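You operate a simulated robot arm through the tools that you are given. There is no shell and no other tool.

You run a simulated two-armed robot. Do the job below in one go: nothing can be reset, and whatever is moved stays where it is left.

## Task
On the laundry counter top, fold the hand towel in half, so that its two short edges meet.

It is judged by the outcome, as a careful person would: the job done as asked, and still so three seconds after it is handed in. It fails if anything else is knocked over, pushed out of place, dropped, spilled or broken. Flat cloth is picked up by pressing the open fingertips on it (5 to 10 N) and closing them slowly along it; thin cloth reads only 2 to 8 mm in the jaws.

## Robot
Two 7-joint arms with two-finger parallel grippers on one trunk, on a base that drives. Base frame: it is fixed to the floor where the robot stands at the start and does not move with it; the origin is under the middle of the robot, x ahead of it, y to its left, z up. Readings come in mm, degrees, newtons and seconds.
The left shoulder is at the start at [77, 182, 1062], the right one opposite. With the tool pointing down near the work surface each hand reaches from about 300 to 760 mm from the robot's upright axis, wherever it stands, measured 20 degrees to its own side. Places, roughly: hand towel [-2000, -250, 1000]; laundry counter top [-2100, -200, 900]. Payload 3.91 kg a hand.
The TCP of each hand is the grasp point between the finger pads, 30 mm short of the fingertips. In the tool frame z runs along the fingers and y along their closing line. The gripper opens to 110 mm. The fingers are 20 mm wide and 10 mm thick; the gripper's body (48 by 112 mm) begins 55 mm behind the TCP.
Orientation is told as [roll, pitch, yaw] about the base's x, y, z axes, in that order, counted from this pose: with the fingers straight down and closing along the base's y, the tool's x points along the base's -x, its y along +y and its z along -z.

## Interface
- The arms move only by the tool jog_arm. It takes "left_increments", "right_increments" or both (then of equal length, played together; a hand with none holds still); each is a list of rows, each an object (a shift or turn left out is 0, a gripper value left out holds the last) with "offset": the shift along the base's x, y, z in mm, a list of three; "rot": the turn, a rotation vector about the base's x, y, z in degrees, a list of three; "grip": the gripper command, from -1 (shut) to 1 (fully open), values between in proportion. In form: [{"offset": [dx, dy, dz], "rot": [rx, ry, rz], "grip": grip}, ...]. A call has 1 to 20 rows; each row shifts and turns the commanded pose from where the row before left it. Each row takes 0.2 s and may step no farther than 50 mm and 8.6 degrees from the row before; otherwise, or with a gripper value out of range, the whole call is refused. A pose out of reach is approached as far as the arm can. The call stops where the force on the tool passes 40 N (or 10 N more than at its start, if that is more) or the arm is blocked; 0.2 s more then pass. The fingers move at their own pace (about 72 mm/s each) and stop on an object; they squeeze with about 38 N. The grip force told is the motor's: it shows also when the fingers shut on nothing. Time passes only in rows, and 0.2 s behind the last, so rows that do not move let the fingers close. It gives the time, the measured TCP pose, the force on the tool (base axes), the opening and the grip force at its end, in the units of the frame above (readings bear some noise), with the torque about the TCP (base axes, N m) and any sound that the robot's microphone picked up.
- Cameras (640 x 400 px; columns grow to the right, rows downward): "scene" is now at [229.3, 2, 1257.4]; the picture's right is [0.02, -1.00, 0.00], its down [-0.48, -0.01, -0.88] and it looks along [0.88, 0.02, -0.48] (base axes); focal length 247 px, centre (320, 200). "left" rides on the left gripper at [72, -17, -103] in its tool frame; the picture's right is [0.23, 0.97, 0.00], its down [-0.76, 0.18, -0.62] and it looks along [-0.61, 0.14, 0.78] (tool axes); focal length 222 px, centre (320, 200). "right" rides on the right gripper at [73, 17, -103] in its tool frame; the picture's right is [-0.23, 0.97, 0.00], its down [-0.76, -0.18, -0.62] and it looks along [-0.61, -0.14, 0.78] (tool axes); focal length 222 px, centre (320, 200).
- get_image(camera): a new picture of that camera. It takes no simulated time.
- lift_body(by): slides the trunk up (or, below 0, down) by that many mm; the arms and the scene camera ride with it, the base frame stays. It gives what a move gives, with no picture.
- roll_base(legs): drives the robot by 1 to 6 legs, each [ahead, left, turn to the left] in mm, mm and degrees, along the robot's own axes; the way and the turn of a leg run together, so that a leg with both is an arc; at most 1500 mm and 180 degrees a leg. The arms and the cameras ride along, it lands a little off, and it stops where it bumps. It gives what a move gives.
- head_to(pan, tilt): turns the head with the scene camera to pan (to the left, within 80 degrees either way) and tilt (down, from -29 to 69), counted from straight ahead of the robot. It gives what a move gives.
- measure_at(camera, pixels): there is no depth. For up to 12 entries [column, row, z] of the newest picture of that camera ("zoom" is the newest enlarged one), the place [x, y] in the base frame at which the ray of that pixel passes the height z, good to about 3 mm. It takes no simulated time.
- enlarge(camera, box): a new picture of the part [left, top, right, bottom] of that camera's present view, enlarged. It takes no simulated time.
- hand_in(): hands the job in; it is judged then, once.

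Unless the task says otherwise, let go and move clear before handing in.

The tools are called after "Request:" as a command line: name --argument value ..., lists and objects as JSON in quotes. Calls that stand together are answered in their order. jog_arm: Moves the arms, as the interface text tells. Its arguments: {"type":"object","properties":{"left_increments":{"type":"array"},"right_increments":{"type":"array"}},"required":[]} The other tools are called the same way: lift_body (by) slides the trunk up or down; roll_base (legs) drives the base; head_to (pan, tilt) turns the head that bears the scene camera; get_image (camera) takes a picture; measure_at (camera, pixels) gives the place at which the rays of pixels pass given heights; enlarge (camera, box) takes an enlarged picture of a part of a camera's view; hand_in () hands the job in.

At the start:

```text
t: 0.0
left_tool_pos: [456.9, 145.4, 1116.4]
left_orientation: [0.1, 0.0, 0.0]
left_contact_force: [-0.2, 0.2, 0.2]
left_wrist_torque: [0.0, 0.0, -0.04]
left_gripper_width: 109.8
left_grip_force: 0.1
right_tool_pos: [472.9, -154.2, 1143.7]
right_orientation: [0.0, 0.0, -0.2]
right_contact_force: [0.2, -0.2, -0.6]
right_wrist_torque: [0.0, -0.03, -0.01]
right_gripper_width: 110.3
right_grip_force: 0.0
trunk travel left (down, up): [-325.0, 189.0]
robot x, y, heading: [0.5, -1.2, -0.0]
head pan, tilt: [1.0, 28.7]
```

scene: 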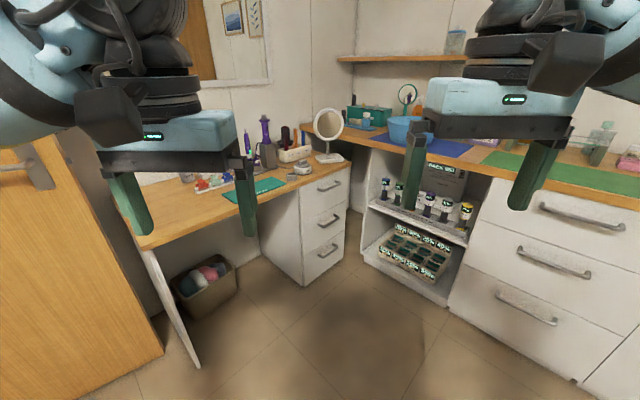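
right: 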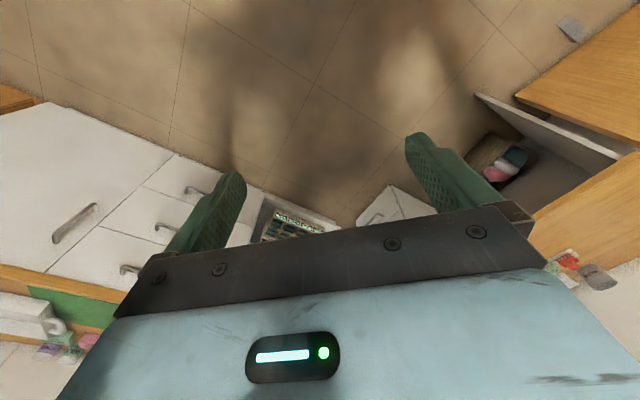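
left: 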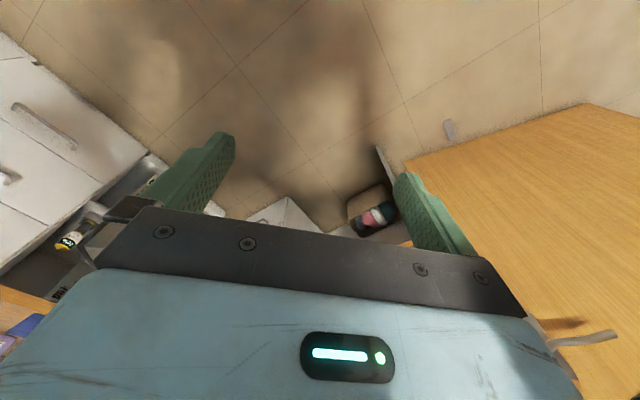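

The pictures show the robot facing a vanity corner; the towel is told to be behind at about x = -2000. I turn in place to face it, then look.

Request:
roll_base --legs '[[0, 0, 180]]'

```text
t: 7.7
left_tool_pos: [-462.4, -131.1, 1116.5]
left_orientation: [-0.1, 0.0, 178.3]
left_contact_force: [-0.5, 0.1, -0.6]
left_wrist_torque: [-0.01, 0.05, -0.01]
left_gripper_width: 109.9
left_grip_force: 0.2
right_tool_pos: [-469.2, 167.1, 1144.3]
right_orientation: [-0.1, 0.0, 178.4]
right_contact_force: [0.2, -0.5, 0.6]
right_wrist_torque: [0.02, 0.02, 0.02]
right_gripper_width: 110.3
right_grip_force: 0.0
trunk travel left (down, up): [-325.0, 189.0]
robot x, y, heading: [-2.4, -2.8, 178.7]
head pan, tilt: [1.0, 28.7]
```

The turn went through, heading 178.7°. I take a picture to see the way to the laundry counter.

Request:
get_image --camera "scene"

```text
taken
```

scene: 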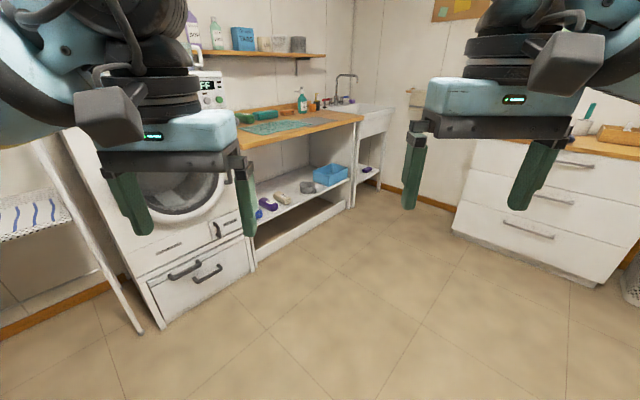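

The counter with a patterned flat thing at about pixels (240–320, 118–130) lies ahead and to the left. I enlarge that part.

Request:
enlarge --camera "scene" --box '[190, 60, 390, 185]'

Request:
measure_at --camera "scene" --pixels '[[240, 148, 900], [362, 120, 900], [240, 135, 900], [330, 123, 900], [255, 272, 0], [350, 208, 0], [380, 186, 0], [450, 232, 0], [240, 112, 900]]'

```text
3.20 times, centred on (290, 122) of scene
```

zoom: 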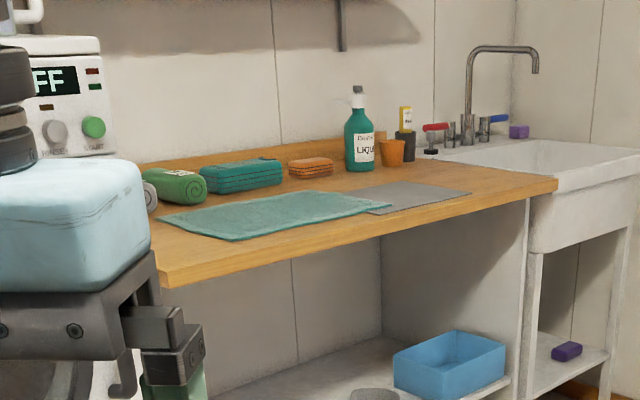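

```text
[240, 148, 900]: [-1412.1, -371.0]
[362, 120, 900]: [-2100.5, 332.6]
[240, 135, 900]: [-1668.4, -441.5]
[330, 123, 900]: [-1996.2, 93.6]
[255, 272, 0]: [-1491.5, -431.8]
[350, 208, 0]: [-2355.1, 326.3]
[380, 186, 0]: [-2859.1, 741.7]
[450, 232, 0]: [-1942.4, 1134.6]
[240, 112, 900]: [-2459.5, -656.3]
```

The zoom shows the folded-out towel at zoom pixels (158,215)–(392,205), a grey mat beside it, bottles and folded cloths behind it. I measure counter edge and towel corners at a few heights.

Request:
measure_at --camera "zoom" --pixels '[[157, 270, 900], [557, 178, 900], [158, 215, 900], [235, 240, 900], [392, 207, 900], [320, 190, 900], [157, 270, 950], [557, 178, 950], [235, 240, 950], [392, 207, 950], [158, 215, 950], [320, 190, 950]]'

```text
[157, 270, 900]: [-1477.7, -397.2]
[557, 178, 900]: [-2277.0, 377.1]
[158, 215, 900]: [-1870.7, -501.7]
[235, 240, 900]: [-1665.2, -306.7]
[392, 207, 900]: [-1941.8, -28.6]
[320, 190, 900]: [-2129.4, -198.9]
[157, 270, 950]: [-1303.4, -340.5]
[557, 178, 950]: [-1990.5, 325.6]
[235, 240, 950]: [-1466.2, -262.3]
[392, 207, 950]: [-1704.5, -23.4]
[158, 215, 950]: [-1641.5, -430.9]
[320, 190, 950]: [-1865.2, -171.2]
```

The counter edge runs diagonally, from about (-1478,-397) to (-2277,377) at z≈900, and the towel corners come out around (-1871,-502), (-1665,-307), (-1942,-29), (-2129,-199). I drive to a standing place in front of it, squared to the edge but a bit back, then look again.

Request:
roll_base --legs '[[1350, -250, 0], [0, 0, 47]]'

Request:
head_to --pan 0 --tilt 40

Request:
get_image --camera "scene"

```text
t: 16.7
left_tool_pos: [-1570.7, -136.1, 1116.6]
left_orientation: [0.0, 0.0, -135.4]
left_contact_force: [1.0, -0.7, 0.3]
left_wrist_torque: [0.02, 0.05, 0.0]
left_gripper_width: 110.0
left_grip_force: 0.2
right_tool_pos: [-1790.6, 64.1, 1142.6]
right_orientation: [0.1, 0.0, -135.7]
right_contact_force: [0.6, -0.6, 0.3]
right_wrist_torque: [-0.02, 0.02, 0.01]
right_gripper_width: 110.0
right_grip_force: 0.1
trunk travel left (down, up): [-325.0, 189.0]
robot x, y, heading: [-1345.1, 289.1, -135.7]
head pan, tilt: [1.0, 28.7]
```

```text
t: 17.4
left_tool_pos: [-1570.0, -136.9, 1116.6]
left_orientation: [0.0, 0.1, -135.5]
left_contact_force: [0.3, 0.1, 0.3]
left_wrist_torque: [0.01, 0.0, -0.02]
left_gripper_width: 110.1
left_grip_force: 0.0
right_tool_pos: [-1791.3, 64.4, 1143.8]
right_orientation: [0.0, 0.0, -135.5]
right_contact_force: [-0.7, -0.5, 0.3]
right_wrist_torque: [0.0, 0.0, -0.02]
right_gripper_width: 109.7
right_grip_force: 0.1
trunk travel left (down, up): [-325.0, 189.0]
robot x, y, heading: [-1343.9, 285.1, -135.7]
head pan, tilt: [0.0, 40.0]
```

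```text
taken
```

scene: 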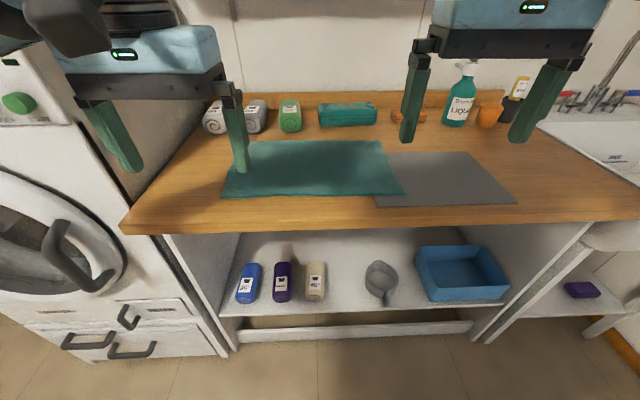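

The towel lies at pixels (222–403, 140–196), its right end on a grey mat, so picking its left edge and folding to the right leaves the mat alone. I enlarge and measure.

Request:
enlarge --camera "scene" --box '[110, 80, 430, 280]'

Request:
enlarge --camera "right" --box '[0, 0, 640, 400]'

Request:
get_image --camera "left"

```text
2.00 times, centred on (270, 180) of scene
```

zoom: 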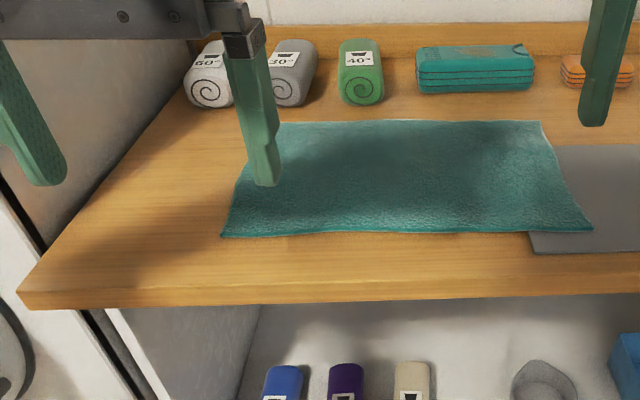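

```text
1.00 times, centred on (320, 200) of right (not enlarged: the box is as wide or as high as the picture)
```

zoom: 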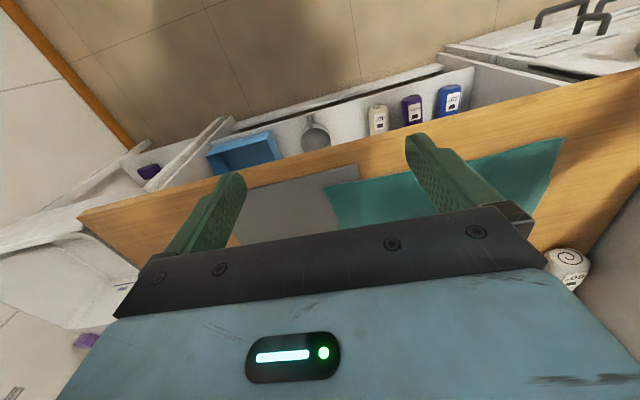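

```text
taken
```

left: 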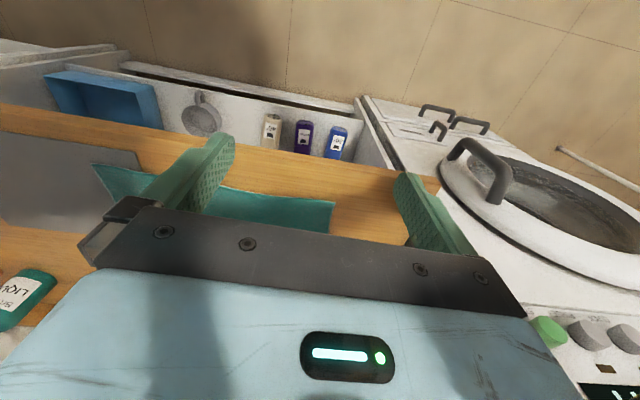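

The left end of the towel is clear on bare wood: near corner ≈ scene (221,198), far corner hidden by the finger at ≈ (235,141). I measure corners at several heights to fix the counter's height by comparing with the earlier view.

Request:
measure_at --camera "scene" --pixels '[[221, 198.5, 850], [221, 198.5, 900], [221, 198.5, 950], [406, 195, 850], [406, 195, 900], [406, 195, 950], [380, 140.5, 900], [245, 141, 900], [122, 226, 900], [640, 208, 900], [380, 140.5, 950], [245, 141, 950]]'

```text
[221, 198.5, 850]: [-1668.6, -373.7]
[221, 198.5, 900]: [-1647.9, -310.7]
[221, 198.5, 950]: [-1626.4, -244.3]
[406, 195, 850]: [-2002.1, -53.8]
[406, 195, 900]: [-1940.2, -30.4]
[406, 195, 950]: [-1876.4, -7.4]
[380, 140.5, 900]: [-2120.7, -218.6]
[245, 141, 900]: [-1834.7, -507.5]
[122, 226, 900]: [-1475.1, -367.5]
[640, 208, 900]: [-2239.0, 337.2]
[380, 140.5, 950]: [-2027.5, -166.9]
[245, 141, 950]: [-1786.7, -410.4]
```

The two views agree at z≈900, giving towel corners A(far left)≈(-1840,-507), B(near left)≈(-1650,-310), C≈(-1940,-30), D≈(-2121,-219). I first bring the hands, still high, to a narrow staggered pose (right hand ahead, left hand nearer) before moving in beside the washer.

Request:
jog_arm --right_increments '[{"offset": [-35.1, -21.3, 0]}, {"offset": [-35.1, -21.3, 0]}, {"offset": [-35.1, -21.3, 0]}, {"offset": [-35.1, -21.3, 0]}, {"rot": [0, 0, 8]}, {"rot": [0, 0, 8]}, {"rot": [0, 0, 8]}, {"rot": [0, 0, 8]}, {"rot": [0, 0, 8]}, {"rot": [0, 0, 8]}, {"rot": [0, 0, 7]}]' --left_increments '[{"offset": [0, 0, 0]}, {"offset": [0, 0, 0]}, {"offset": [-31.7, 29.8, 0]}, {"offset": [-31.7, 29.8, 0]}, {"offset": [-31.7, 29.8, 0], "rot": [0, 0, 8]}, {"offset": [-31.7, 29.8, 0], "rot": [0, 0, 8]}, {"offset": [-31.7, 29.8, 0], "rot": [0, 0, 8]}, {"rot": [0, 0, 8]}, {"rot": [0, 0, 8]}, {"rot": [0, 0, 8]}, {"rot": [0, 0, 7]}]'

Request:
get_image --camera "scene"

```text
t: 19.7
left_tool_pos: [-1726.0, 16.4, 1115.1]
left_orientation: [0.7, -0.2, -86.3]
left_contact_force: [28.0, -1.4, -2.4]
left_wrist_torque: [0.06, 1.54, -0.11]
left_gripper_width: 95.6
left_grip_force: 0.0
right_tool_pos: [-1850.9, 23.0, 1107.6]
right_orientation: [-0.2, -0.4, -86.9]
right_contact_force: [-29.0, 1.5, 2.5]
right_wrist_torque: [-0.07, -2.02, 0.12]
right_gripper_width: 95.9
right_grip_force: 0.1
right hand out of reach, approached as far as the arm can: row 7, 8, 9, 10, 11
trunk travel left (down, up): [-325.0, 189.0]
robot x, y, heading: [-1347.3, 283.9, -135.6]
head pan, tilt: [0.0, 40.0]
stopped in row 11 (left hand): the force on the tool passed its limit at 48 N (the readings are from after the stop); the commanded pose is now the measured one
```

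```text
taken
```

scene: 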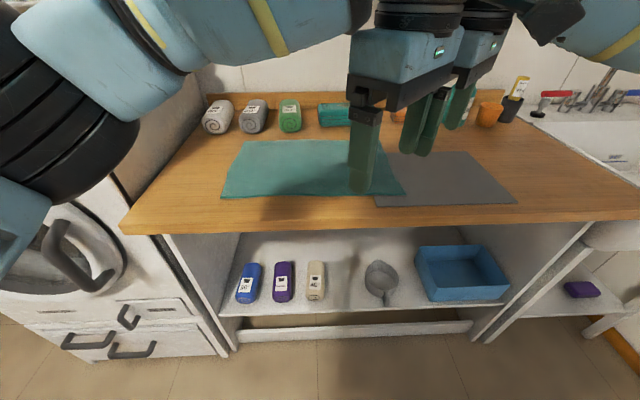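

The fingers of the two hands met (28 N against each other) because the right hand could not reach its pose at this height and yaw. I back the left hand away to its own side first.

Request:
jog_arm --left_increments '[{"offset": [35, -35, 0]}, {"offset": [35, -35, 0]}, {"offset": [35, -35, 0]}]'

Request:
jog_arm --right_increments '[{"offset": [0, 0, 0], "grip": -0.3}, {"offset": [0, 0, 0], "grip": -0.3}]' --left_increments '[{"offset": [0, 0, 0], "grip": -0.3}, {"offset": [0, 0, 0], "grip": -0.3}]'

Request:
get_image --camera "scene"

```text
t: 20.5
left_tool_pos: [-1621.8, -89.7, 1115.7]
left_orientation: [0.3, 0.0, -86.2]
left_contact_force: [0.7, 0.2, 0.0]
left_wrist_torque: [0.03, 0.03, 0.0]
left_gripper_width: 110.2
left_grip_force: 0.0
right_tool_pos: [-1846.0, 19.7, 1108.6]
right_orientation: [-0.1, -0.3, -86.3]
right_contact_force: [0.0, -0.8, -0.1]
right_wrist_torque: [0.05, 0.01, 0.0]
right_gripper_width: 110.0
right_grip_force: 0.0
trunk travel left (down, up): [-325.0, 189.0]
robot x, y, heading: [-1342.3, 286.2, -135.5]
head pan, tilt: [0.0, 40.0]
```

```text
t: 21.1
left_tool_pos: [-1624.8, -88.3, 1116.2]
left_orientation: [0.5, 0.0, -86.2]
left_contact_force: [-0.2, -0.2, 0.1]
left_wrist_torque: [0.0, 0.04, 0.01]
left_gripper_width: 38.3
left_grip_force: 0.0
right_tool_pos: [-1847.2, 21.9, 1108.0]
right_orientation: [0.0, -0.4, -86.3]
right_contact_force: [-0.7, -0.4, -0.5]
right_wrist_torque: [0.0, 0.0, 0.02]
right_gripper_width: 38.4
right_grip_force: 0.0
trunk travel left (down, up): [-325.0, 189.0]
robot x, y, heading: [-1345.6, 286.9, -135.4]
head pan, tilt: [0.0, 40.0]
```

```text
taken
```

scene: 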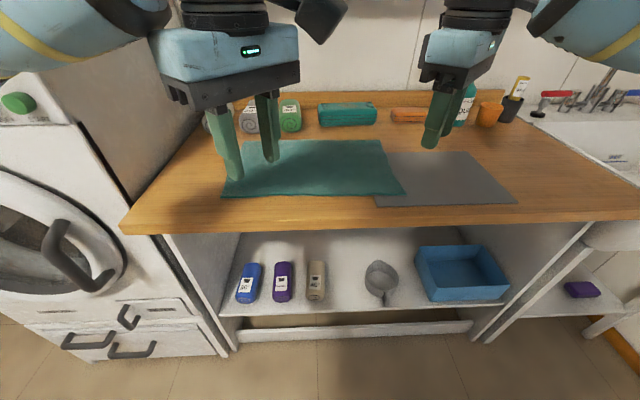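

The hands are apart again, and nothing on the counter moved. I raise the trunk so that the arms work with better reach, then bring the right hand lower and further ahead.

Request:
lift_body --by 130

Request:
jog_arm --right_increments '[{"offset": [0, 0, -40]}, {"offset": [0, 0, -40]}, {"offset": [0, 0, -40]}, {"offset": [-30, -30, 0]}, {"offset": [-30, -30, 0]}]' --left_increments '[{"offset": [0, 0, -40]}, {"offset": [0, 0, -40]}, {"offset": [0, 0, -40]}, {"offset": [0, 0, 0]}, {"offset": [0, 0, 0]}]'

```text
t: 22.7
left_tool_pos: [-1621.4, -88.7, 1244.3]
left_orientation: [0.5, 0.1, -86.2]
left_contact_force: [-0.6, 0.3, -1.2]
left_wrist_torque: [-0.01, -0.01, 0.01]
left_gripper_width: 38.4
left_grip_force: 0.0
right_tool_pos: [-1813.8, 53.9, 1335.3]
right_orientation: [-8.6, -7.8, -85.8]
right_contact_force: [-0.3, 0.4, 0.2]
right_wrist_torque: [0.03, -0.04, -0.01]
right_gripper_width: 38.4
right_grip_force: 0.1
trunk travel left (down, up): [-455.0, 59.0]
robot x, y, heading: [-1346.6, 287.5, -135.5]
head pan, tilt: [0.0, 40.0]
```

```text
t: 23.9
left_tool_pos: [-1622.0, -88.3, 1124.4]
left_orientation: [0.5, 0.0, -86.2]
left_contact_force: [-0.8, 0.6, -0.1]
left_wrist_torque: [0.0, 0.02, 0.0]
left_gripper_width: 38.5
left_grip_force: 0.0
right_tool_pos: [-1842.2, 23.4, 1215.7]
right_orientation: [-8.7, -7.9, -85.8]
right_contact_force: [1.2, 1.0, -0.1]
right_wrist_torque: [0.01, -0.03, 0.0]
right_gripper_width: 38.4
right_grip_force: 0.0
right hand out of reach, approached as far as the arm can: row 5
trunk travel left (down, up): [-455.0, 59.0]
robot x, y, heading: [-1345.3, 288.9, -135.6]
head pan, tilt: [0.0, 40.0]
```

The right hand now sits tilted (roll -8.7, pitch -7.9) and again reported out of reach, so its wrist is probably near a limit with the yaw of +50. I turn it level and yaw it back, holding place.

Request:
jog_arm --right_increments '[{"offset": [15, 15, 0], "rot": [4.2, -4.0, 0]}, {"offset": [15, 15, 0], "rot": [4.2, -4.0, 0]}, {"rot": [0, 0, -8]}, {"rot": [0, 0, -8]}, {"rot": [0, 0, -8]}, {"rot": [0, 0, -8]}]'

Request:
get_image --camera "scene"

```text
t: 25.3
left_tool_pos: [-1621.3, -88.4, 1124.7]
left_orientation: [0.5, 0.0, -86.1]
left_contact_force: [-0.4, -0.4, 0.0]
left_wrist_torque: [-0.05, 0.0, 0.01]
left_gripper_width: 38.4
left_grip_force: 0.0
right_tool_pos: [-1814.2, 53.2, 1215.0]
right_orientation: [0.0, 0.0, -118.6]
right_contact_force: [-0.1, 0.3, -0.3]
right_wrist_torque: [0.01, 0.01, 0.03]
right_gripper_width: 38.6
right_grip_force: 0.0
trunk travel left (down, up): [-455.0, 59.0]
robot x, y, heading: [-1344.7, 285.5, -135.6]
head pan, tilt: [0.0, 40.0]
```

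```text
taken
```

scene: 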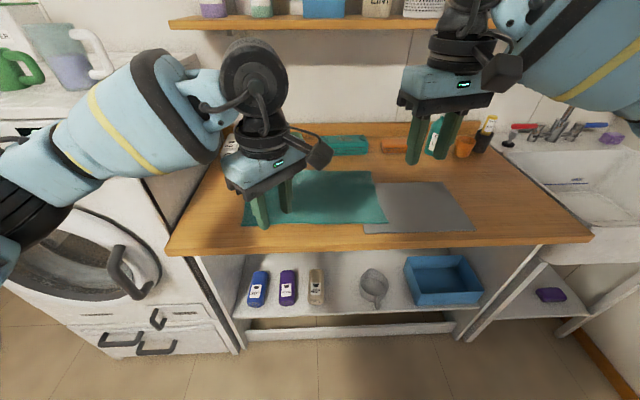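

The wrist is level and comfortable again. The picture also shows jugs on the washer at the far left and the pump bottle near (437,140); I measure where those stand before moving on.

Request:
measure_at --camera "scene" --pixels '[[437, 156, 900], [465, 158, 900], [395, 150, 900], [345, 154, 900], [245, 222, 900], [388, 221, 900], [372, 171, 900], [168, 252, 900], [590, 236, 900], [150, 175, 900], [70, 85, 1050], [110, 72, 1050]]'

Request:
enlarge --camera "scene" --box '[340, 60, 540, 185]'

```text
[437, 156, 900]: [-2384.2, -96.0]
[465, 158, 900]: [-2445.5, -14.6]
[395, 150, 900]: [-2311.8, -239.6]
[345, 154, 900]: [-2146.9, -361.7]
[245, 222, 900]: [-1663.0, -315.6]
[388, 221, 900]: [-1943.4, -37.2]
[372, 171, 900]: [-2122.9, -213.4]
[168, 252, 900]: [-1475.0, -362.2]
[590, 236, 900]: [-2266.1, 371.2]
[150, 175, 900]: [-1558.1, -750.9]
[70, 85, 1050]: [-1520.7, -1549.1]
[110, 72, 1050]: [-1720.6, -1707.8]
```

```text
3.20 times, centred on (440, 122) of scene
```

zoom: 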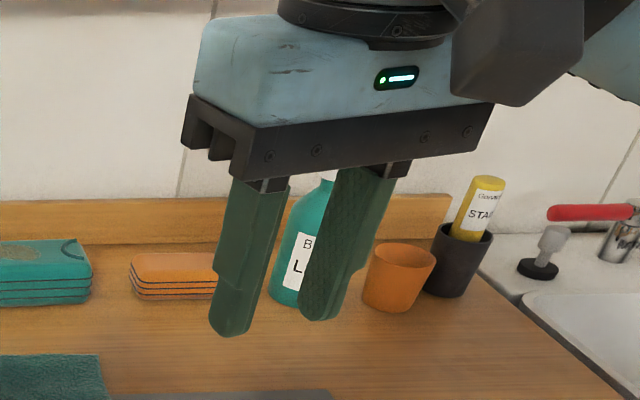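

Bottle (-2384,-96), teal pile and rolls stand well behind the towel, so the working space is clear. I move the right hand ahead and lower with only a small yaw, then the left hand inward to the staggered pose.

Request:
jog_arm --right_increments '[{"offset": [0, 0, -40], "rot": [0, 0, -6]}, {"offset": [0, 0, -40], "rot": [0, 0, -6]}, {"offset": [-37.8, -14, -20]}, {"offset": [-37.8, -14, 0]}, {"offset": [-37.8, -14, 0]}, {"offset": [-37.8, -14, 0]}, {}, {}]'

Request:
jog_arm --left_increments '[{"offset": [-28.8, 24.7, 0]}, {"offset": [-28.8, 24.7, 0]}, {"offset": [-28.8, 24.7, 0]}, {"offset": [-28.8, 24.7, 0]}, {}]'

```text
t: 27.1
left_tool_pos: [-1623.6, -89.0, 1125.5]
left_orientation: [0.5, 0.0, -86.2]
left_contact_force: [0.6, 0.0, 0.1]
left_wrist_torque: [-0.02, 0.01, 0.01]
left_gripper_width: 38.3
left_grip_force: 0.1
right_tool_pos: [-1967.5, -3.1, 1114.4]
right_orientation: [-0.1, 0.0, -130.5]
right_contact_force: [-0.1, -0.4, -0.7]
right_wrist_torque: [-0.03, -0.01, 0.0]
right_gripper_width: 38.3
right_grip_force: 0.0
trunk travel left (down, up): [-455.0, 59.0]
robot x, y, heading: [-1343.4, 287.7, -135.5]
head pan, tilt: [0.0, 40.0]
```

```text
t: 28.3
left_tool_pos: [-1737.0, 9.7, 1125.5]
left_orientation: [0.4, 0.1, -86.2]
left_contact_force: [1.0, -0.6, 0.1]
left_wrist_torque: [0.02, 0.06, -0.03]
left_gripper_width: 38.4
left_grip_force: 0.1
right_tool_pos: [-1968.3, -3.1, 1115.0]
right_orientation: [-0.2, 0.0, -130.4]
right_contact_force: [-0.5, -0.5, 0.0]
right_wrist_torque: [-0.02, 0.02, 0.0]
right_gripper_width: 38.6
right_grip_force: 0.0
trunk travel left (down, up): [-455.0, 59.0]
robot x, y, heading: [-1348.6, 287.1, -135.5]
head pan, tilt: [0.0, 40.0]
```

Both hands are in place and free. Now I turn the base about 41° left and take the translation toward the working stand, first the turn.

Request:
roll_base --legs '[[0, 0, 41.5]]'

Request:
get_image --camera "scene"

```text
t: 30.6
left_tool_pos: [-1452.0, -180.4, 1125.7]
left_orientation: [0.5, 0.1, -44.3]
left_contact_force: [-0.4, -0.3, 0.4]
left_wrist_torque: [-0.03, 0.0, -0.01]
left_gripper_width: 38.6
left_grip_force: 0.2
right_tool_pos: [-1613.9, -343.2, 1115.9]
right_orientation: [-0.1, 0.0, -88.5]
right_contact_force: [-0.2, 0.4, 0.7]
right_wrist_torque: [0.01, 0.0, 0.01]
right_gripper_width: 38.6
right_grip_force: 0.0
trunk travel left (down, up): [-455.0, 59.0]
robot x, y, heading: [-1343.7, 292.4, -93.6]
head pan, tilt: [0.0, 40.0]
```

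```text
taken
```

scene: 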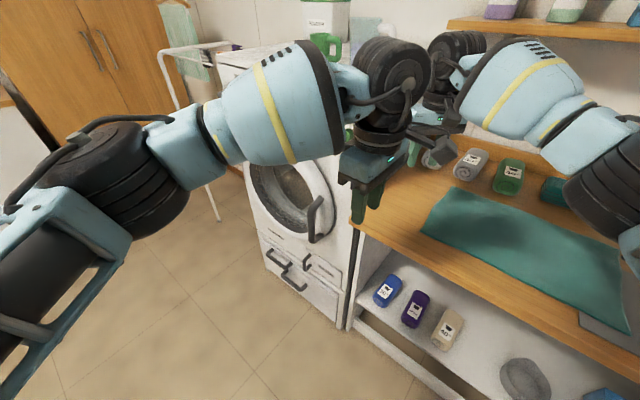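

The turn landed at -93.6° with everything clear (washer at (300,210), arm well in front of it). Now I slide right and then ahead to the working stand.

Request:
roll_base --legs '[[0, -213, 0], [160, 0, 0]]'

Request:
head_to --pan -15 --tilt 50

Request:
get_image --camera "scene"

Request:
get_image --camera "right"

Request:
get_image --camera "left"

```text
t: 34.1
left_tool_pos: [-1673.9, -325.9, 1125.1]
left_orientation: [0.5, -0.2, -44.3]
left_contact_force: [-0.3, -0.6, 0.0]
left_wrist_torque: [0.01, 0.01, -0.01]
left_gripper_width: 38.5
left_grip_force: 0.2
right_tool_pos: [-1838.0, -490.5, 1114.0]
right_orientation: [-0.1, 0.0, -88.7]
right_contact_force: [-0.5, 0.4, -0.6]
right_wrist_torque: [-0.01, 0.0, 0.05]
right_gripper_width: 38.6
right_grip_force: 0.1
trunk travel left (down, up): [-455.0, 59.0]
robot x, y, heading: [-1564.8, 140.3, -93.7]
head pan, tilt: [0.0, 40.0]
```

```text
t: 34.9
left_tool_pos: [-1673.9, -325.4, 1125.5]
left_orientation: [0.5, 0.0, -44.4]
left_contact_force: [0.4, 0.1, -0.1]
left_wrist_torque: [-0.04, -0.01, -0.01]
left_gripper_width: 38.3
left_grip_force: 0.0
right_tool_pos: [-1839.1, -489.3, 1114.9]
right_orientation: [0.0, 0.0, -88.7]
right_contact_force: [-0.1, 0.5, -0.1]
right_wrist_torque: [0.02, 0.0, -0.01]
right_gripper_width: 38.7
right_grip_force: 0.0
trunk travel left (down, up): [-455.0, 59.0]
robot x, y, heading: [-1567.1, 141.1, -93.6]
head pan, tilt: [-15.0, 50.0]
```

```text
taken
```

scene: 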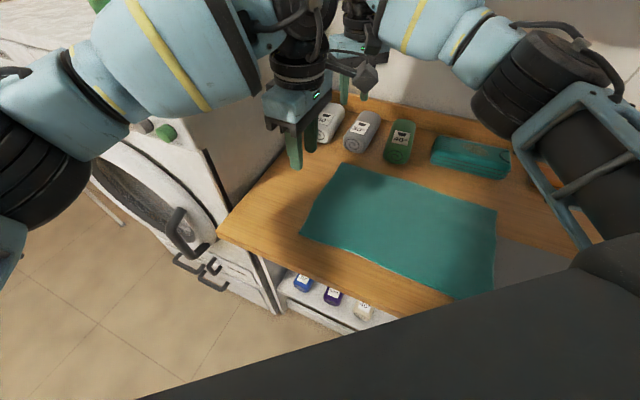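

```text
taken
```

right: 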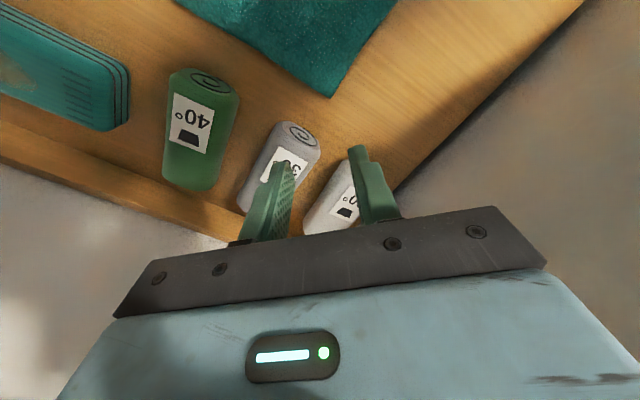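

```text
taken
```

left: 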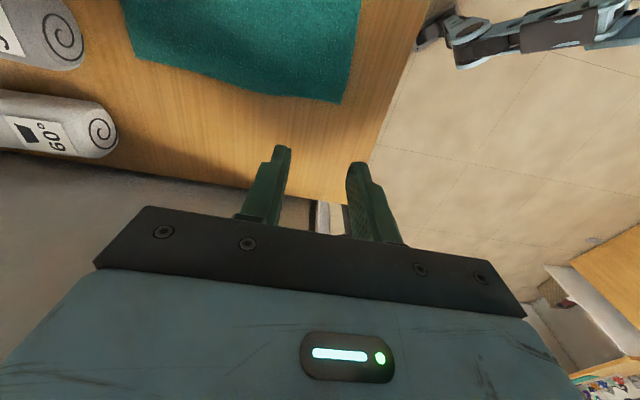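

The wrist cameras now show the corners almost right under the fingers: far-left corner at right-camera (331,97), near-left corner at left-camera (343,104). I measure both at the cloth's height.

Request:
measure_at --camera "right" --pixels '[[331, 97, 903], [395, 2, 903], [175, 0, 903], [290, 75, 903], [360, 55, 903]]'

Request:
measure_at --camera "left" --pixels '[[343, 104, 903], [363, 0, 903], [240, 86, 903], [137, 56, 903], [122, 0, 903]]'

Request:
measure_at --camera "scene" --pixels '[[300, 235, 903], [340, 163, 903], [497, 207, 903], [480, 298, 903], [400, 165, 900], [360, 152, 900], [326, 142, 900], [218, 236, 900]]'

```text
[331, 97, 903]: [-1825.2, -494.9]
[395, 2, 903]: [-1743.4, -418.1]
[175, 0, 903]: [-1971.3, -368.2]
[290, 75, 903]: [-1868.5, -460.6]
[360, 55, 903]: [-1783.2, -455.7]
```

```text
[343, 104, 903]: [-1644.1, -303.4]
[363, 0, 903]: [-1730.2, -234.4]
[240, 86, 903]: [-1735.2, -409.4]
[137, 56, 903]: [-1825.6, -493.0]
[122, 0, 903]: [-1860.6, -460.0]
```

```text
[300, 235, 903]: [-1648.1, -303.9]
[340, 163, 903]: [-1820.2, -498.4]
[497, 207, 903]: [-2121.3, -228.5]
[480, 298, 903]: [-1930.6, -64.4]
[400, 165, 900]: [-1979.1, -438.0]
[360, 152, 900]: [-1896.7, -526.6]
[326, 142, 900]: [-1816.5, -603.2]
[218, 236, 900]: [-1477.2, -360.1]
```

The corners come out at A≈(-1825,-495) and B≈(-1646,-304), the rolls stand about 70 mm behind the far edge. I set the right hand 35 mm in along the corner's diagonal and the left hand just inside the near corner, and lower both to a little above the cloth.

Request:
jog_arm --right_increments '[{"offset": [13.8, 28.8, 0]}, {"offset": [0, 0, -33]}, {"offset": [0, 0, -33]}, {"offset": [0, 0, -33]}, {"offset": [0, 0, -33]}, {"offset": [0, 0, -33]}, {}]' --left_increments '[{"offset": [-5, 7, 0]}, {"offset": [0, 0, -35]}, {"offset": [0, 0, -35]}, {"offset": [0, 0, -35]}, {"offset": [0, 0, -35]}, {"offset": [0, 0, -35]}, {}]'

Request:
get_image --camera "right"

Request:
get_image --camera "left"

Request:
get_image --camera "scene"

```text
t: 36.5
left_tool_pos: [-1679.0, -316.7, 948.8]
left_orientation: [0.4, -0.1, -44.4]
left_contact_force: [0.0, 0.0, 0.1]
left_wrist_torque: [-0.01, -0.01, -0.05]
left_gripper_width: 38.4
left_grip_force: 0.1
right_tool_pos: [-1824.4, -460.2, 950.8]
right_orientation: [-0.1, -0.1, -88.6]
right_contact_force: [0.0, 0.9, 0.3]
right_wrist_torque: [-0.02, 0.03, 0.01]
right_gripper_width: 38.5
right_grip_force: 0.1
trunk travel left (down, up): [-455.0, 59.0]
robot x, y, heading: [-1567.7, 139.3, -93.7]
head pan, tilt: [-15.0, 50.0]
```

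```text
taken
```

right: 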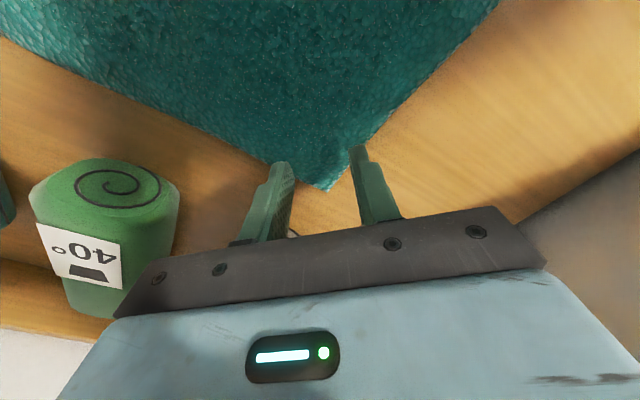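

```text
taken
```

left: 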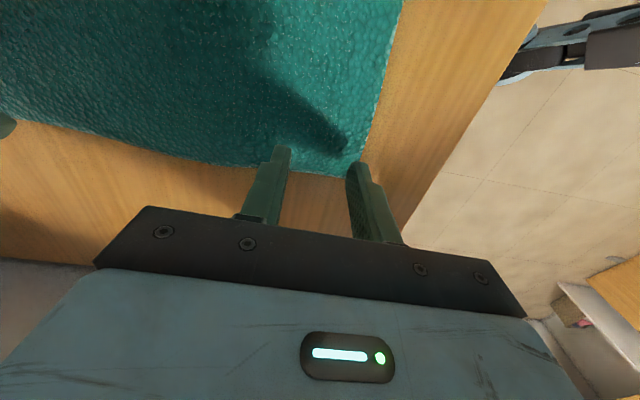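

```text
taken
```

scene: 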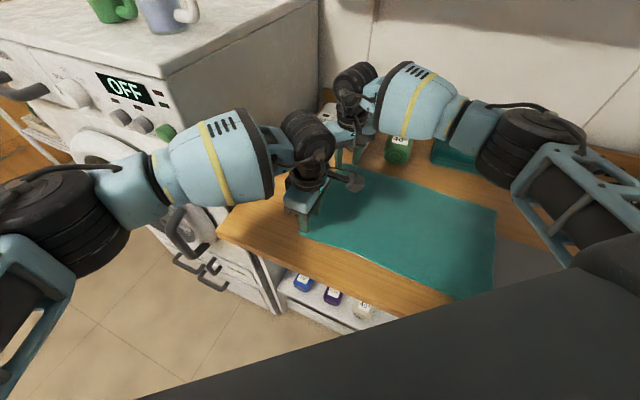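

Both finger pairs stand over the cloth just inside the corners (right camera corner at (325,190), left camera corner at (358,178)). I nudge the right hand 4 mm inward and come down slowly toward contact.

Request:
jog_arm --right_increments '[{"offset": [-4, 3, 0]}, {"offset": [0, 0, -4]}, {"offset": [0, 0, -4]}, {"offset": [0, 0, -3]}, {"offset": [0, 0, -2]}, {}]' --left_increments '[{}, {"offset": [0, 0, -4]}, {"offset": [0, 0, -3]}, {"offset": [0, 0, -2]}, {"offset": [0, 0, -2]}, {}]'

```text
t: 37.9
left_tool_pos: [-1679.8, -318.2, 938.4]
left_orientation: [0.6, -0.1, -44.3]
left_contact_force: [0.7, 0.7, 0.3]
left_wrist_torque: [0.01, -0.01, -0.03]
left_gripper_width: 38.5
left_grip_force: 0.0
right_tool_pos: [-1829.3, -458.1, 937.3]
right_orientation: [-0.1, 0.0, -88.6]
right_contact_force: [0.1, -0.3, 0.0]
right_wrist_torque: [-0.01, 0.0, 0.03]
right_gripper_width: 38.5
right_grip_force: 0.1
trunk travel left (down, up): [-455.0, 59.0]
robot x, y, heading: [-1561.5, 138.7, -93.8]
head pan, tilt: [-15.0, 50.0]
```

No contact yet at z≈938 on either side; I go on down in small steps.

Request:
jog_arm --right_increments '[{"offset": [0, 0, -1.5]}, {"offset": [0, 0, -1.5]}, {}]' --left_increments '[{"offset": [0, 0, -1.5]}, {"offset": [0, 0, -1.5]}, {}]'

```text
t: 38.7
left_tool_pos: [-1680.2, -319.1, 936.0]
left_orientation: [0.4, 0.0, -44.4]
left_contact_force: [1.0, 0.1, -0.3]
left_wrist_torque: [-0.04, -0.02, 0.02]
left_gripper_width: 38.7
left_grip_force: 0.0
right_tool_pos: [-1827.8, -457.9, 934.2]
right_orientation: [-0.1, 0.0, -88.7]
right_contact_force: [-0.3, 1.5, 2.4]
right_wrist_torque: [0.02, -0.02, 0.0]
right_gripper_width: 38.8
right_grip_force: 0.1
trunk travel left (down, up): [-455.0, 59.0]
robot x, y, heading: [-1566.8, 141.0, -93.7]
head pan, tilt: [-15.0, 50.0]
```

The right hand begins to touch (2.4 N up), the left is not yet there. One more small step for each, a bit more for the left.

Request:
jog_arm --right_increments '[{"offset": [0, 0, -1]}, {}, {}]' --left_increments '[{"offset": [0, 0, -1.5]}, {"offset": [0, 0, -1]}, {}]'

```text
t: 39.5
left_tool_pos: [-1678.7, -319.2, 935.0]
left_orientation: [0.4, 0.0, -44.5]
left_contact_force: [-1.7, 0.2, 3.1]
left_wrist_torque: [-0.01, -0.01, -0.02]
left_gripper_width: 38.5
left_grip_force: 0.0
right_tool_pos: [-1827.5, -457.8, 933.2]
right_orientation: [-0.1, -0.2, -88.6]
right_contact_force: [0.0, -0.1, 4.6]
right_wrist_torque: [-0.01, -0.03, 0.01]
right_gripper_width: 38.4
right_grip_force: 0.0
trunk travel left (down, up): [-455.0, 59.0]
robot x, y, heading: [-1569.6, 139.2, -93.9]
head pan, tilt: [-15.0, 50.0]
```

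Contact on both (right 4.6 N, left 3.1 N). I press to about 7–8 N before closing.

Request:
jog_arm --right_increments '[{"offset": [0, 0, -1.3]}, {}, {}]' --left_increments '[{"offset": [0, 0, -1.0]}, {"offset": [0, 0, -1.0]}, {}]'

```text
t: 40.3
left_tool_pos: [-1681.0, -318.4, 933.3]
left_orientation: [0.3, 0.0, -44.5]
left_contact_force: [-1.6, 1.2, 11.7]
left_wrist_torque: [-0.04, 0.15, -0.03]
left_gripper_width: 38.2
left_grip_force: 0.1
right_tool_pos: [-1828.8, -456.9, 934.0]
right_orientation: [-0.1, -0.3, -88.6]
right_contact_force: [-0.2, -2.7, 8.6]
right_wrist_torque: [-0.07, -0.02, 0.01]
right_gripper_width: 38.6
right_grip_force: 0.1
trunk travel left (down, up): [-455.0, 59.0]
robot x, y, heading: [-1567.3, 143.0, -93.7]
head pan, tilt: [-15.0, 50.0]
```

Left presses 11.7 N, slightly much, right 8.6 N; I ease the left by 0.8 mm and close both grippers slowly.

Request:
jog_arm --right_increments '[{"grip": -0.3}, {"grip": -0.35}, {"grip": -0.4}, {"grip": -0.45}, {"grip": -0.5}, {"grip": -0.55}, {"grip": -0.6}, {"grip": -0.65}, {"grip": -0.7}, {"grip": -0.75}, {"grip": -0.8}, {"grip": -0.85}, {"grip": -0.9}, {"grip": -0.95}, {"grip": -1}, {"grip": -1}, {"grip": -1}]' --left_increments '[{"offset": [0, 0, 0.8], "grip": -0.3}, {"grip": -0.35}, {"grip": -0.4}, {"grip": -0.45}, {"grip": -0.5}, {"grip": -0.55}, {"grip": -0.6}, {"grip": -0.65}, {"grip": -0.7}, {"grip": -0.75}, {"grip": -0.8}, {"grip": -0.85}, {"grip": -0.9}, {"grip": -0.95}, {"grip": -1}, {"grip": -1}, {"grip": -1}]'

Request:
get_image --camera "right"

Request:
get_image --camera "left"

```text
t: 43.9
left_tool_pos: [-1679.7, -318.5, 933.7]
left_orientation: [0.5, -0.1, -44.4]
left_contact_force: [-0.3, -0.3, 9.9]
left_wrist_torque: [0.0, 0.03, 0.03]
left_gripper_width: 0.2
left_grip_force: 37.7
right_tool_pos: [-1828.0, -456.1, 933.8]
right_orientation: [-0.1, 0.1, -88.5]
right_contact_force: [0.8, 1.1, 12.3]
right_wrist_torque: [0.05, -0.01, -0.03]
right_gripper_width: 3.8
right_grip_force: 37.4
trunk travel left (down, up): [-455.0, 59.0]
robot x, y, heading: [-1566.7, 140.7, -93.8]
head pan, tilt: [-15.0, 50.0]
```

```text
taken
```

right: 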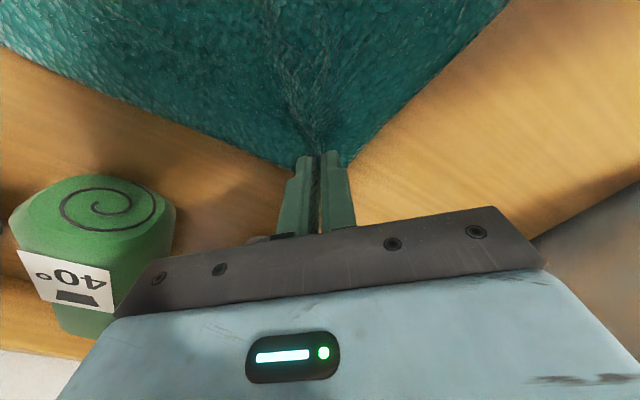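

```text
taken
```

left: 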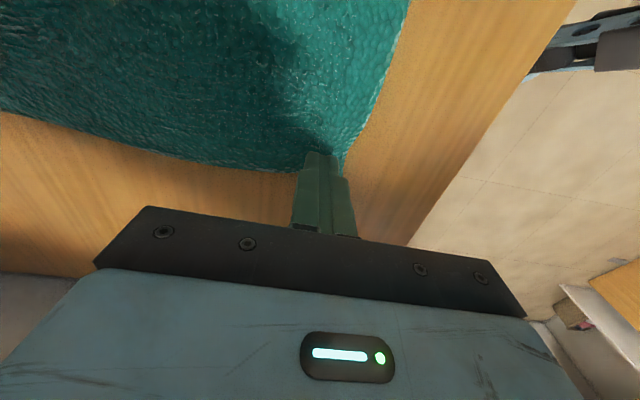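

The right hand has the cloth (3.8 mm in the jaws), but the left shut on nothing (0.2 mm). I lift the left a little, reopen and look.

Request:
jog_arm --left_increments '[{"offset": [0, 0, 5], "grip": -1}, {"offset": [0, 0, 10], "grip": -1}, {"grip": -0.25}, {"grip": -0.25}, {"grip": -0.25}]'

Request:
get_image --camera "left"

Request:
measure_at --camera "left" --pixels '[[350, 175, 903], [400, 20, 903], [200, 160, 903]]'

```text
t: 45.1
left_tool_pos: [-1676.5, -317.7, 948.4]
left_orientation: [0.4, 0.0, -44.4]
left_contact_force: [0.0, 0.2, 0.0]
left_wrist_torque: [0.01, 0.0, -0.02]
left_gripper_width: 41.2
left_grip_force: 0.0
right_tool_pos: [-1829.4, -456.6, 933.2]
right_orientation: [-0.1, -0.1, -88.7]
right_contact_force: [0.4, 2.2, 14.9]
right_wrist_torque: [0.11, -0.02, -0.01]
right_gripper_width: 3.9
right_grip_force: 38.5
trunk travel left (down, up): [-455.0, 59.0]
robot x, y, heading: [-1566.8, 138.5, -93.7]
head pan, tilt: [-15.0, 50.0]
```

```text
taken
```

left: 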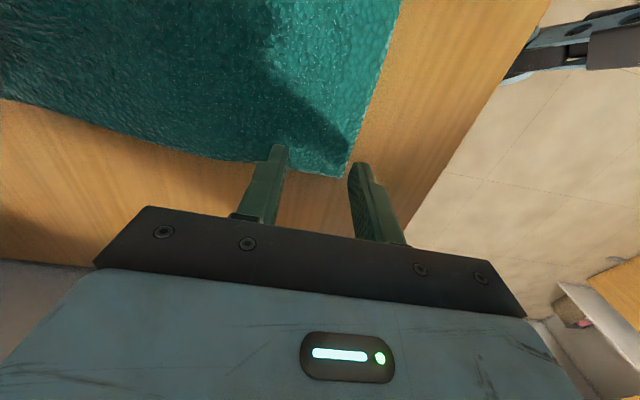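

```text
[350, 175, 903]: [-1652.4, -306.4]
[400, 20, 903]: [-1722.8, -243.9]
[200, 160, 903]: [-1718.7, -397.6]
```

The near corner sits at (348,176), so the outer finger was half off the cloth. I shift the left hand further in, by about (-18,-5) mm, and come down again.

Request:
jog_arm --left_increments '[{"offset": [-18, -5, 0], "grip": -0.25}, {"offset": [0, 0, -5]}, {"offset": [0, 0, -4]}, {"offset": [0, 0, -2]}, {"offset": [0, 0, -1]}, {"offset": [0, 0, -1]}, {}]'

Request:
get_image --camera "left"

```text
t: 46.7
left_tool_pos: [-1697.3, -321.9, 935.2]
left_orientation: [0.4, -0.1, -44.4]
left_contact_force: [-0.2, -0.1, 1.4]
left_wrist_torque: [0.01, 0.02, 0.03]
left_gripper_width: 41.5
left_grip_force: 0.0
right_tool_pos: [-1827.8, -456.3, 932.7]
right_orientation: [-0.2, -0.1, -88.6]
right_contact_force: [0.8, 2.1, 15.0]
right_wrist_torque: [0.09, -0.01, -0.04]
right_gripper_width: 4.1
right_grip_force: 37.9
trunk travel left (down, up): [-455.0, 59.0]
robot x, y, heading: [-1573.1, 140.1, -93.6]
head pan, tilt: [-15.0, 50.0]
```

```text
taken
```

left: 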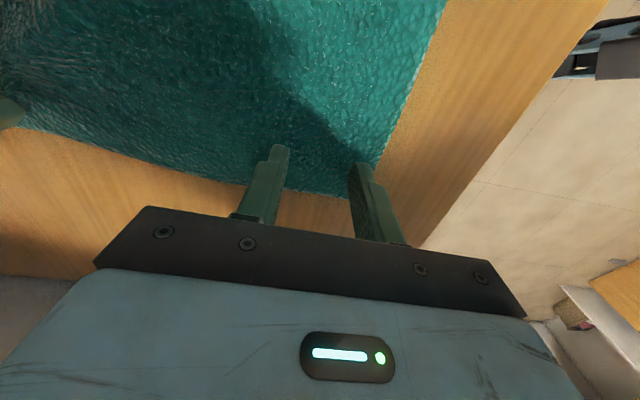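

Now both left fingers stand inside the cloth's corner (edge seen outside the right finger at (380,160)); 1.4 N so far. I press on to about 8–10 N.

Request:
jog_arm --left_increments '[{"offset": [0, 0, -1]}, {"offset": [0, 0, -1]}, {"offset": [0, 0, -0.7]}, {}]'

```text
t: 47.7
left_tool_pos: [-1697.9, -323.3, 934.6]
left_orientation: [0.3, -0.1, -44.4]
left_contact_force: [0.0, 1.3, 13.6]
left_wrist_torque: [-0.02, 0.08, 0.02]
left_gripper_width: 41.3
left_grip_force: 0.1
right_tool_pos: [-1827.7, -456.6, 934.0]
right_orientation: [-0.1, -0.1, -88.5]
right_contact_force: [1.1, -2.0, 11.6]
right_wrist_torque: [0.01, -0.02, 0.01]
right_gripper_width: 4.2
right_grip_force: 37.9
trunk travel left (down, up): [-455.0, 59.0]
robot x, y, heading: [-1565.9, 143.3, -93.6]
head pan, tilt: [-15.0, 50.0]
```

13.6 N is too much, so I ease up by 1 mm and close the left slowly over 20 rows.

Request:
jog_arm --left_increments '[{"offset": [0, 0, 1], "grip": -0.25}, {"grip": -0.29}, {"grip": -0.33}, {"grip": -0.37}, {"grip": -0.41}, {"grip": -0.45}, {"grip": -0.49}, {"grip": -0.53}, {"grip": -0.57}, {"grip": -0.61}, {"grip": -0.65}, {"grip": -0.69}, {"grip": -0.73}, {"grip": -0.77}, {"grip": -0.81}, {"grip": -0.85}, {"grip": -0.9}, {"grip": -0.95}, {"grip": -1}, {"grip": -1}]'

Request:
get_image --camera "left"

```text
t: 51.9
left_tool_pos: [-1697.3, -323.1, 934.5]
left_orientation: [0.4, -0.1, -44.4]
left_contact_force: [-5.9, -5.5, 9.1]
left_wrist_torque: [-0.2, 0.16, 0.05]
left_gripper_width: 3.4
left_grip_force: 37.7
right_tool_pos: [-1826.6, -455.5, 933.3]
right_orientation: [-0.1, -0.1, -88.5]
right_contact_force: [3.2, 3.8, 15.7]
right_wrist_torque: [0.13, -0.07, -0.04]
right_gripper_width: 4.0
right_grip_force: 37.3
trunk travel left (down, up): [-455.0, 59.0]
robot x, y, heading: [-1565.8, 142.0, -93.6]
head pan, tilt: [-15.0, 50.0]
```

```text
taken
```

left: 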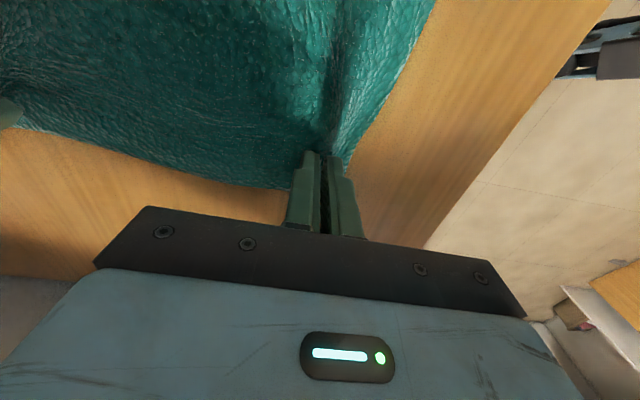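

Both hands now hold cloth (left 3.4 mm, right 4.0 mm) with a slight pull between them. I lift both gently, easing the hands 4 mm toward each other, and check that the cloth comes along.

Request:
jog_arm --right_increments '[{"offset": [0.7, 0.7, 8]}, {"offset": [0.7, 0.7, 10]}, {"offset": [-2, 3, 15]}, {"offset": [-2, 3, 15]}, {"offset": [-3, 3, 15]}, {}]' --left_increments '[{"offset": [-1.4, -1.4, 8]}, {"offset": [-1.4, -1.4, 10]}, {"offset": [-3, 2, 15]}, {"offset": [-3, 2, 15]}, {"offset": [-4, 2, 15]}, {}]'

Request:
get_image --camera "scene"

Request:
get_image --camera "left"

Request:
get_image --camera "right"

```text
t: 53.3
left_tool_pos: [-1711.5, -321.5, 997.2]
left_orientation: [0.4, -0.1, -44.4]
left_contact_force: [-0.4, -0.5, 0.7]
left_wrist_torque: [0.02, -0.03, 0.06]
left_gripper_width: 2.3
left_grip_force: 37.7
right_tool_pos: [-1833.7, -447.2, 993.2]
right_orientation: [-0.1, 0.1, -88.6]
right_contact_force: [0.9, 0.1, -0.7]
right_wrist_torque: [-0.01, 0.02, -0.01]
right_gripper_width: 3.9
right_grip_force: 37.8
trunk travel left (down, up): [-455.0, 59.0]
robot x, y, heading: [-1567.7, 138.5, -93.7]
head pan, tilt: [-15.0, 50.0]
```

```text
taken
```

scene: 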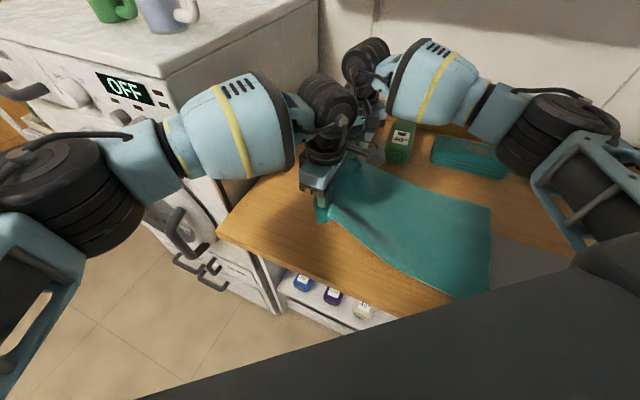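

```text
taken
```

left: 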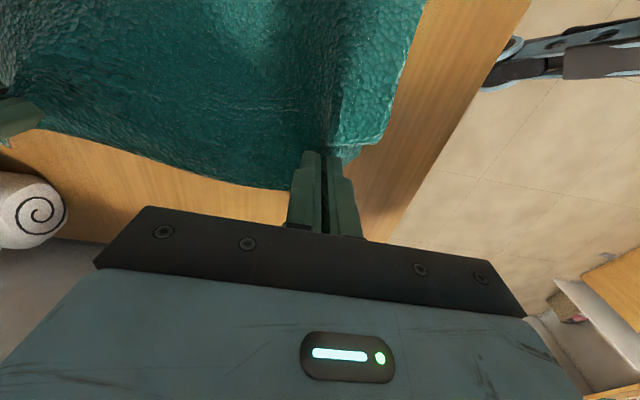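

```text
taken
```

right: 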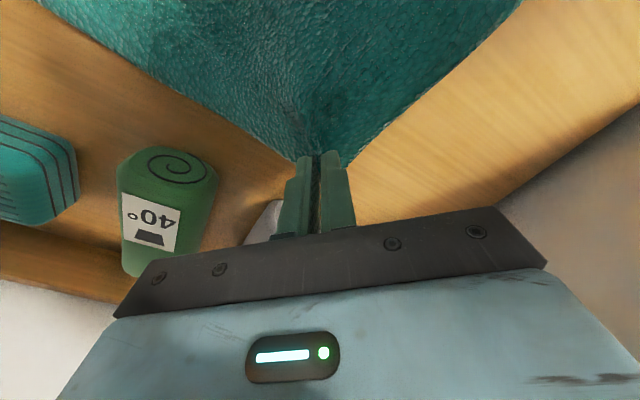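

Both corners are up and held at z≈995, with the cloth hanging evenly between. I raise on along the arc to about z 1075 with some advance toward the right.

Request:
jog_arm --right_increments '[{"offset": [-6, 5.4, 16]}, {"offset": [-7.4, 6.7, 16]}, {"offset": [-7.4, 6.7, 16]}, {"offset": [-8.9, 8, 16]}, {"offset": [-11, 10, 15]}, {"offset": [-14, 13, 8]}, {}]' --left_increments '[{"offset": [-6, 5.4, 16]}, {"offset": [-7.4, 6.7, 16]}, {"offset": [-7.4, 6.7, 16]}, {"offset": [-8.9, 8, 16]}, {"offset": [-11, 10, 15]}, {"offset": [-14, 13, 8]}, {}]'

Request:
get_image --camera "scene"

```text
t: 54.9
left_tool_pos: [-1765.8, -273.2, 1081.1]
left_orientation: [0.5, 0.0, -44.3]
left_contact_force: [0.1, -0.6, -0.5]
left_wrist_torque: [0.03, 0.0, -0.03]
left_gripper_width: 2.6
left_grip_force: 38.5
right_tool_pos: [-1889.7, -398.1, 1082.6]
right_orientation: [-0.1, 0.0, -88.5]
right_contact_force: [0.8, 0.0, -0.4]
right_wrist_torque: [0.04, -0.01, 0.01]
right_gripper_width: 4.1
right_grip_force: 38.1
trunk travel left (down, up): [-455.0, 59.0]
robot x, y, heading: [-1566.1, 139.9, -93.7]
head pan, tilt: [-15.0, 50.0]
```

```text
taken
```

scene: 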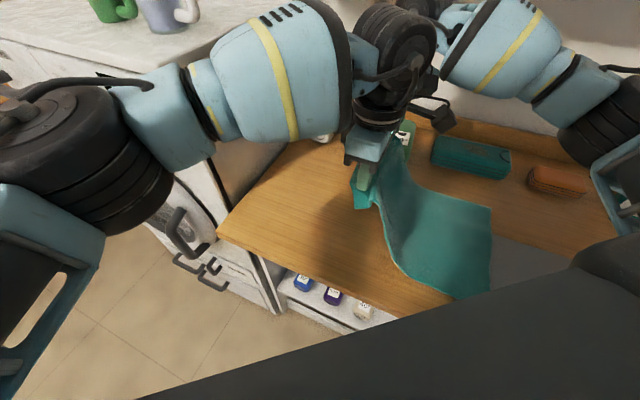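

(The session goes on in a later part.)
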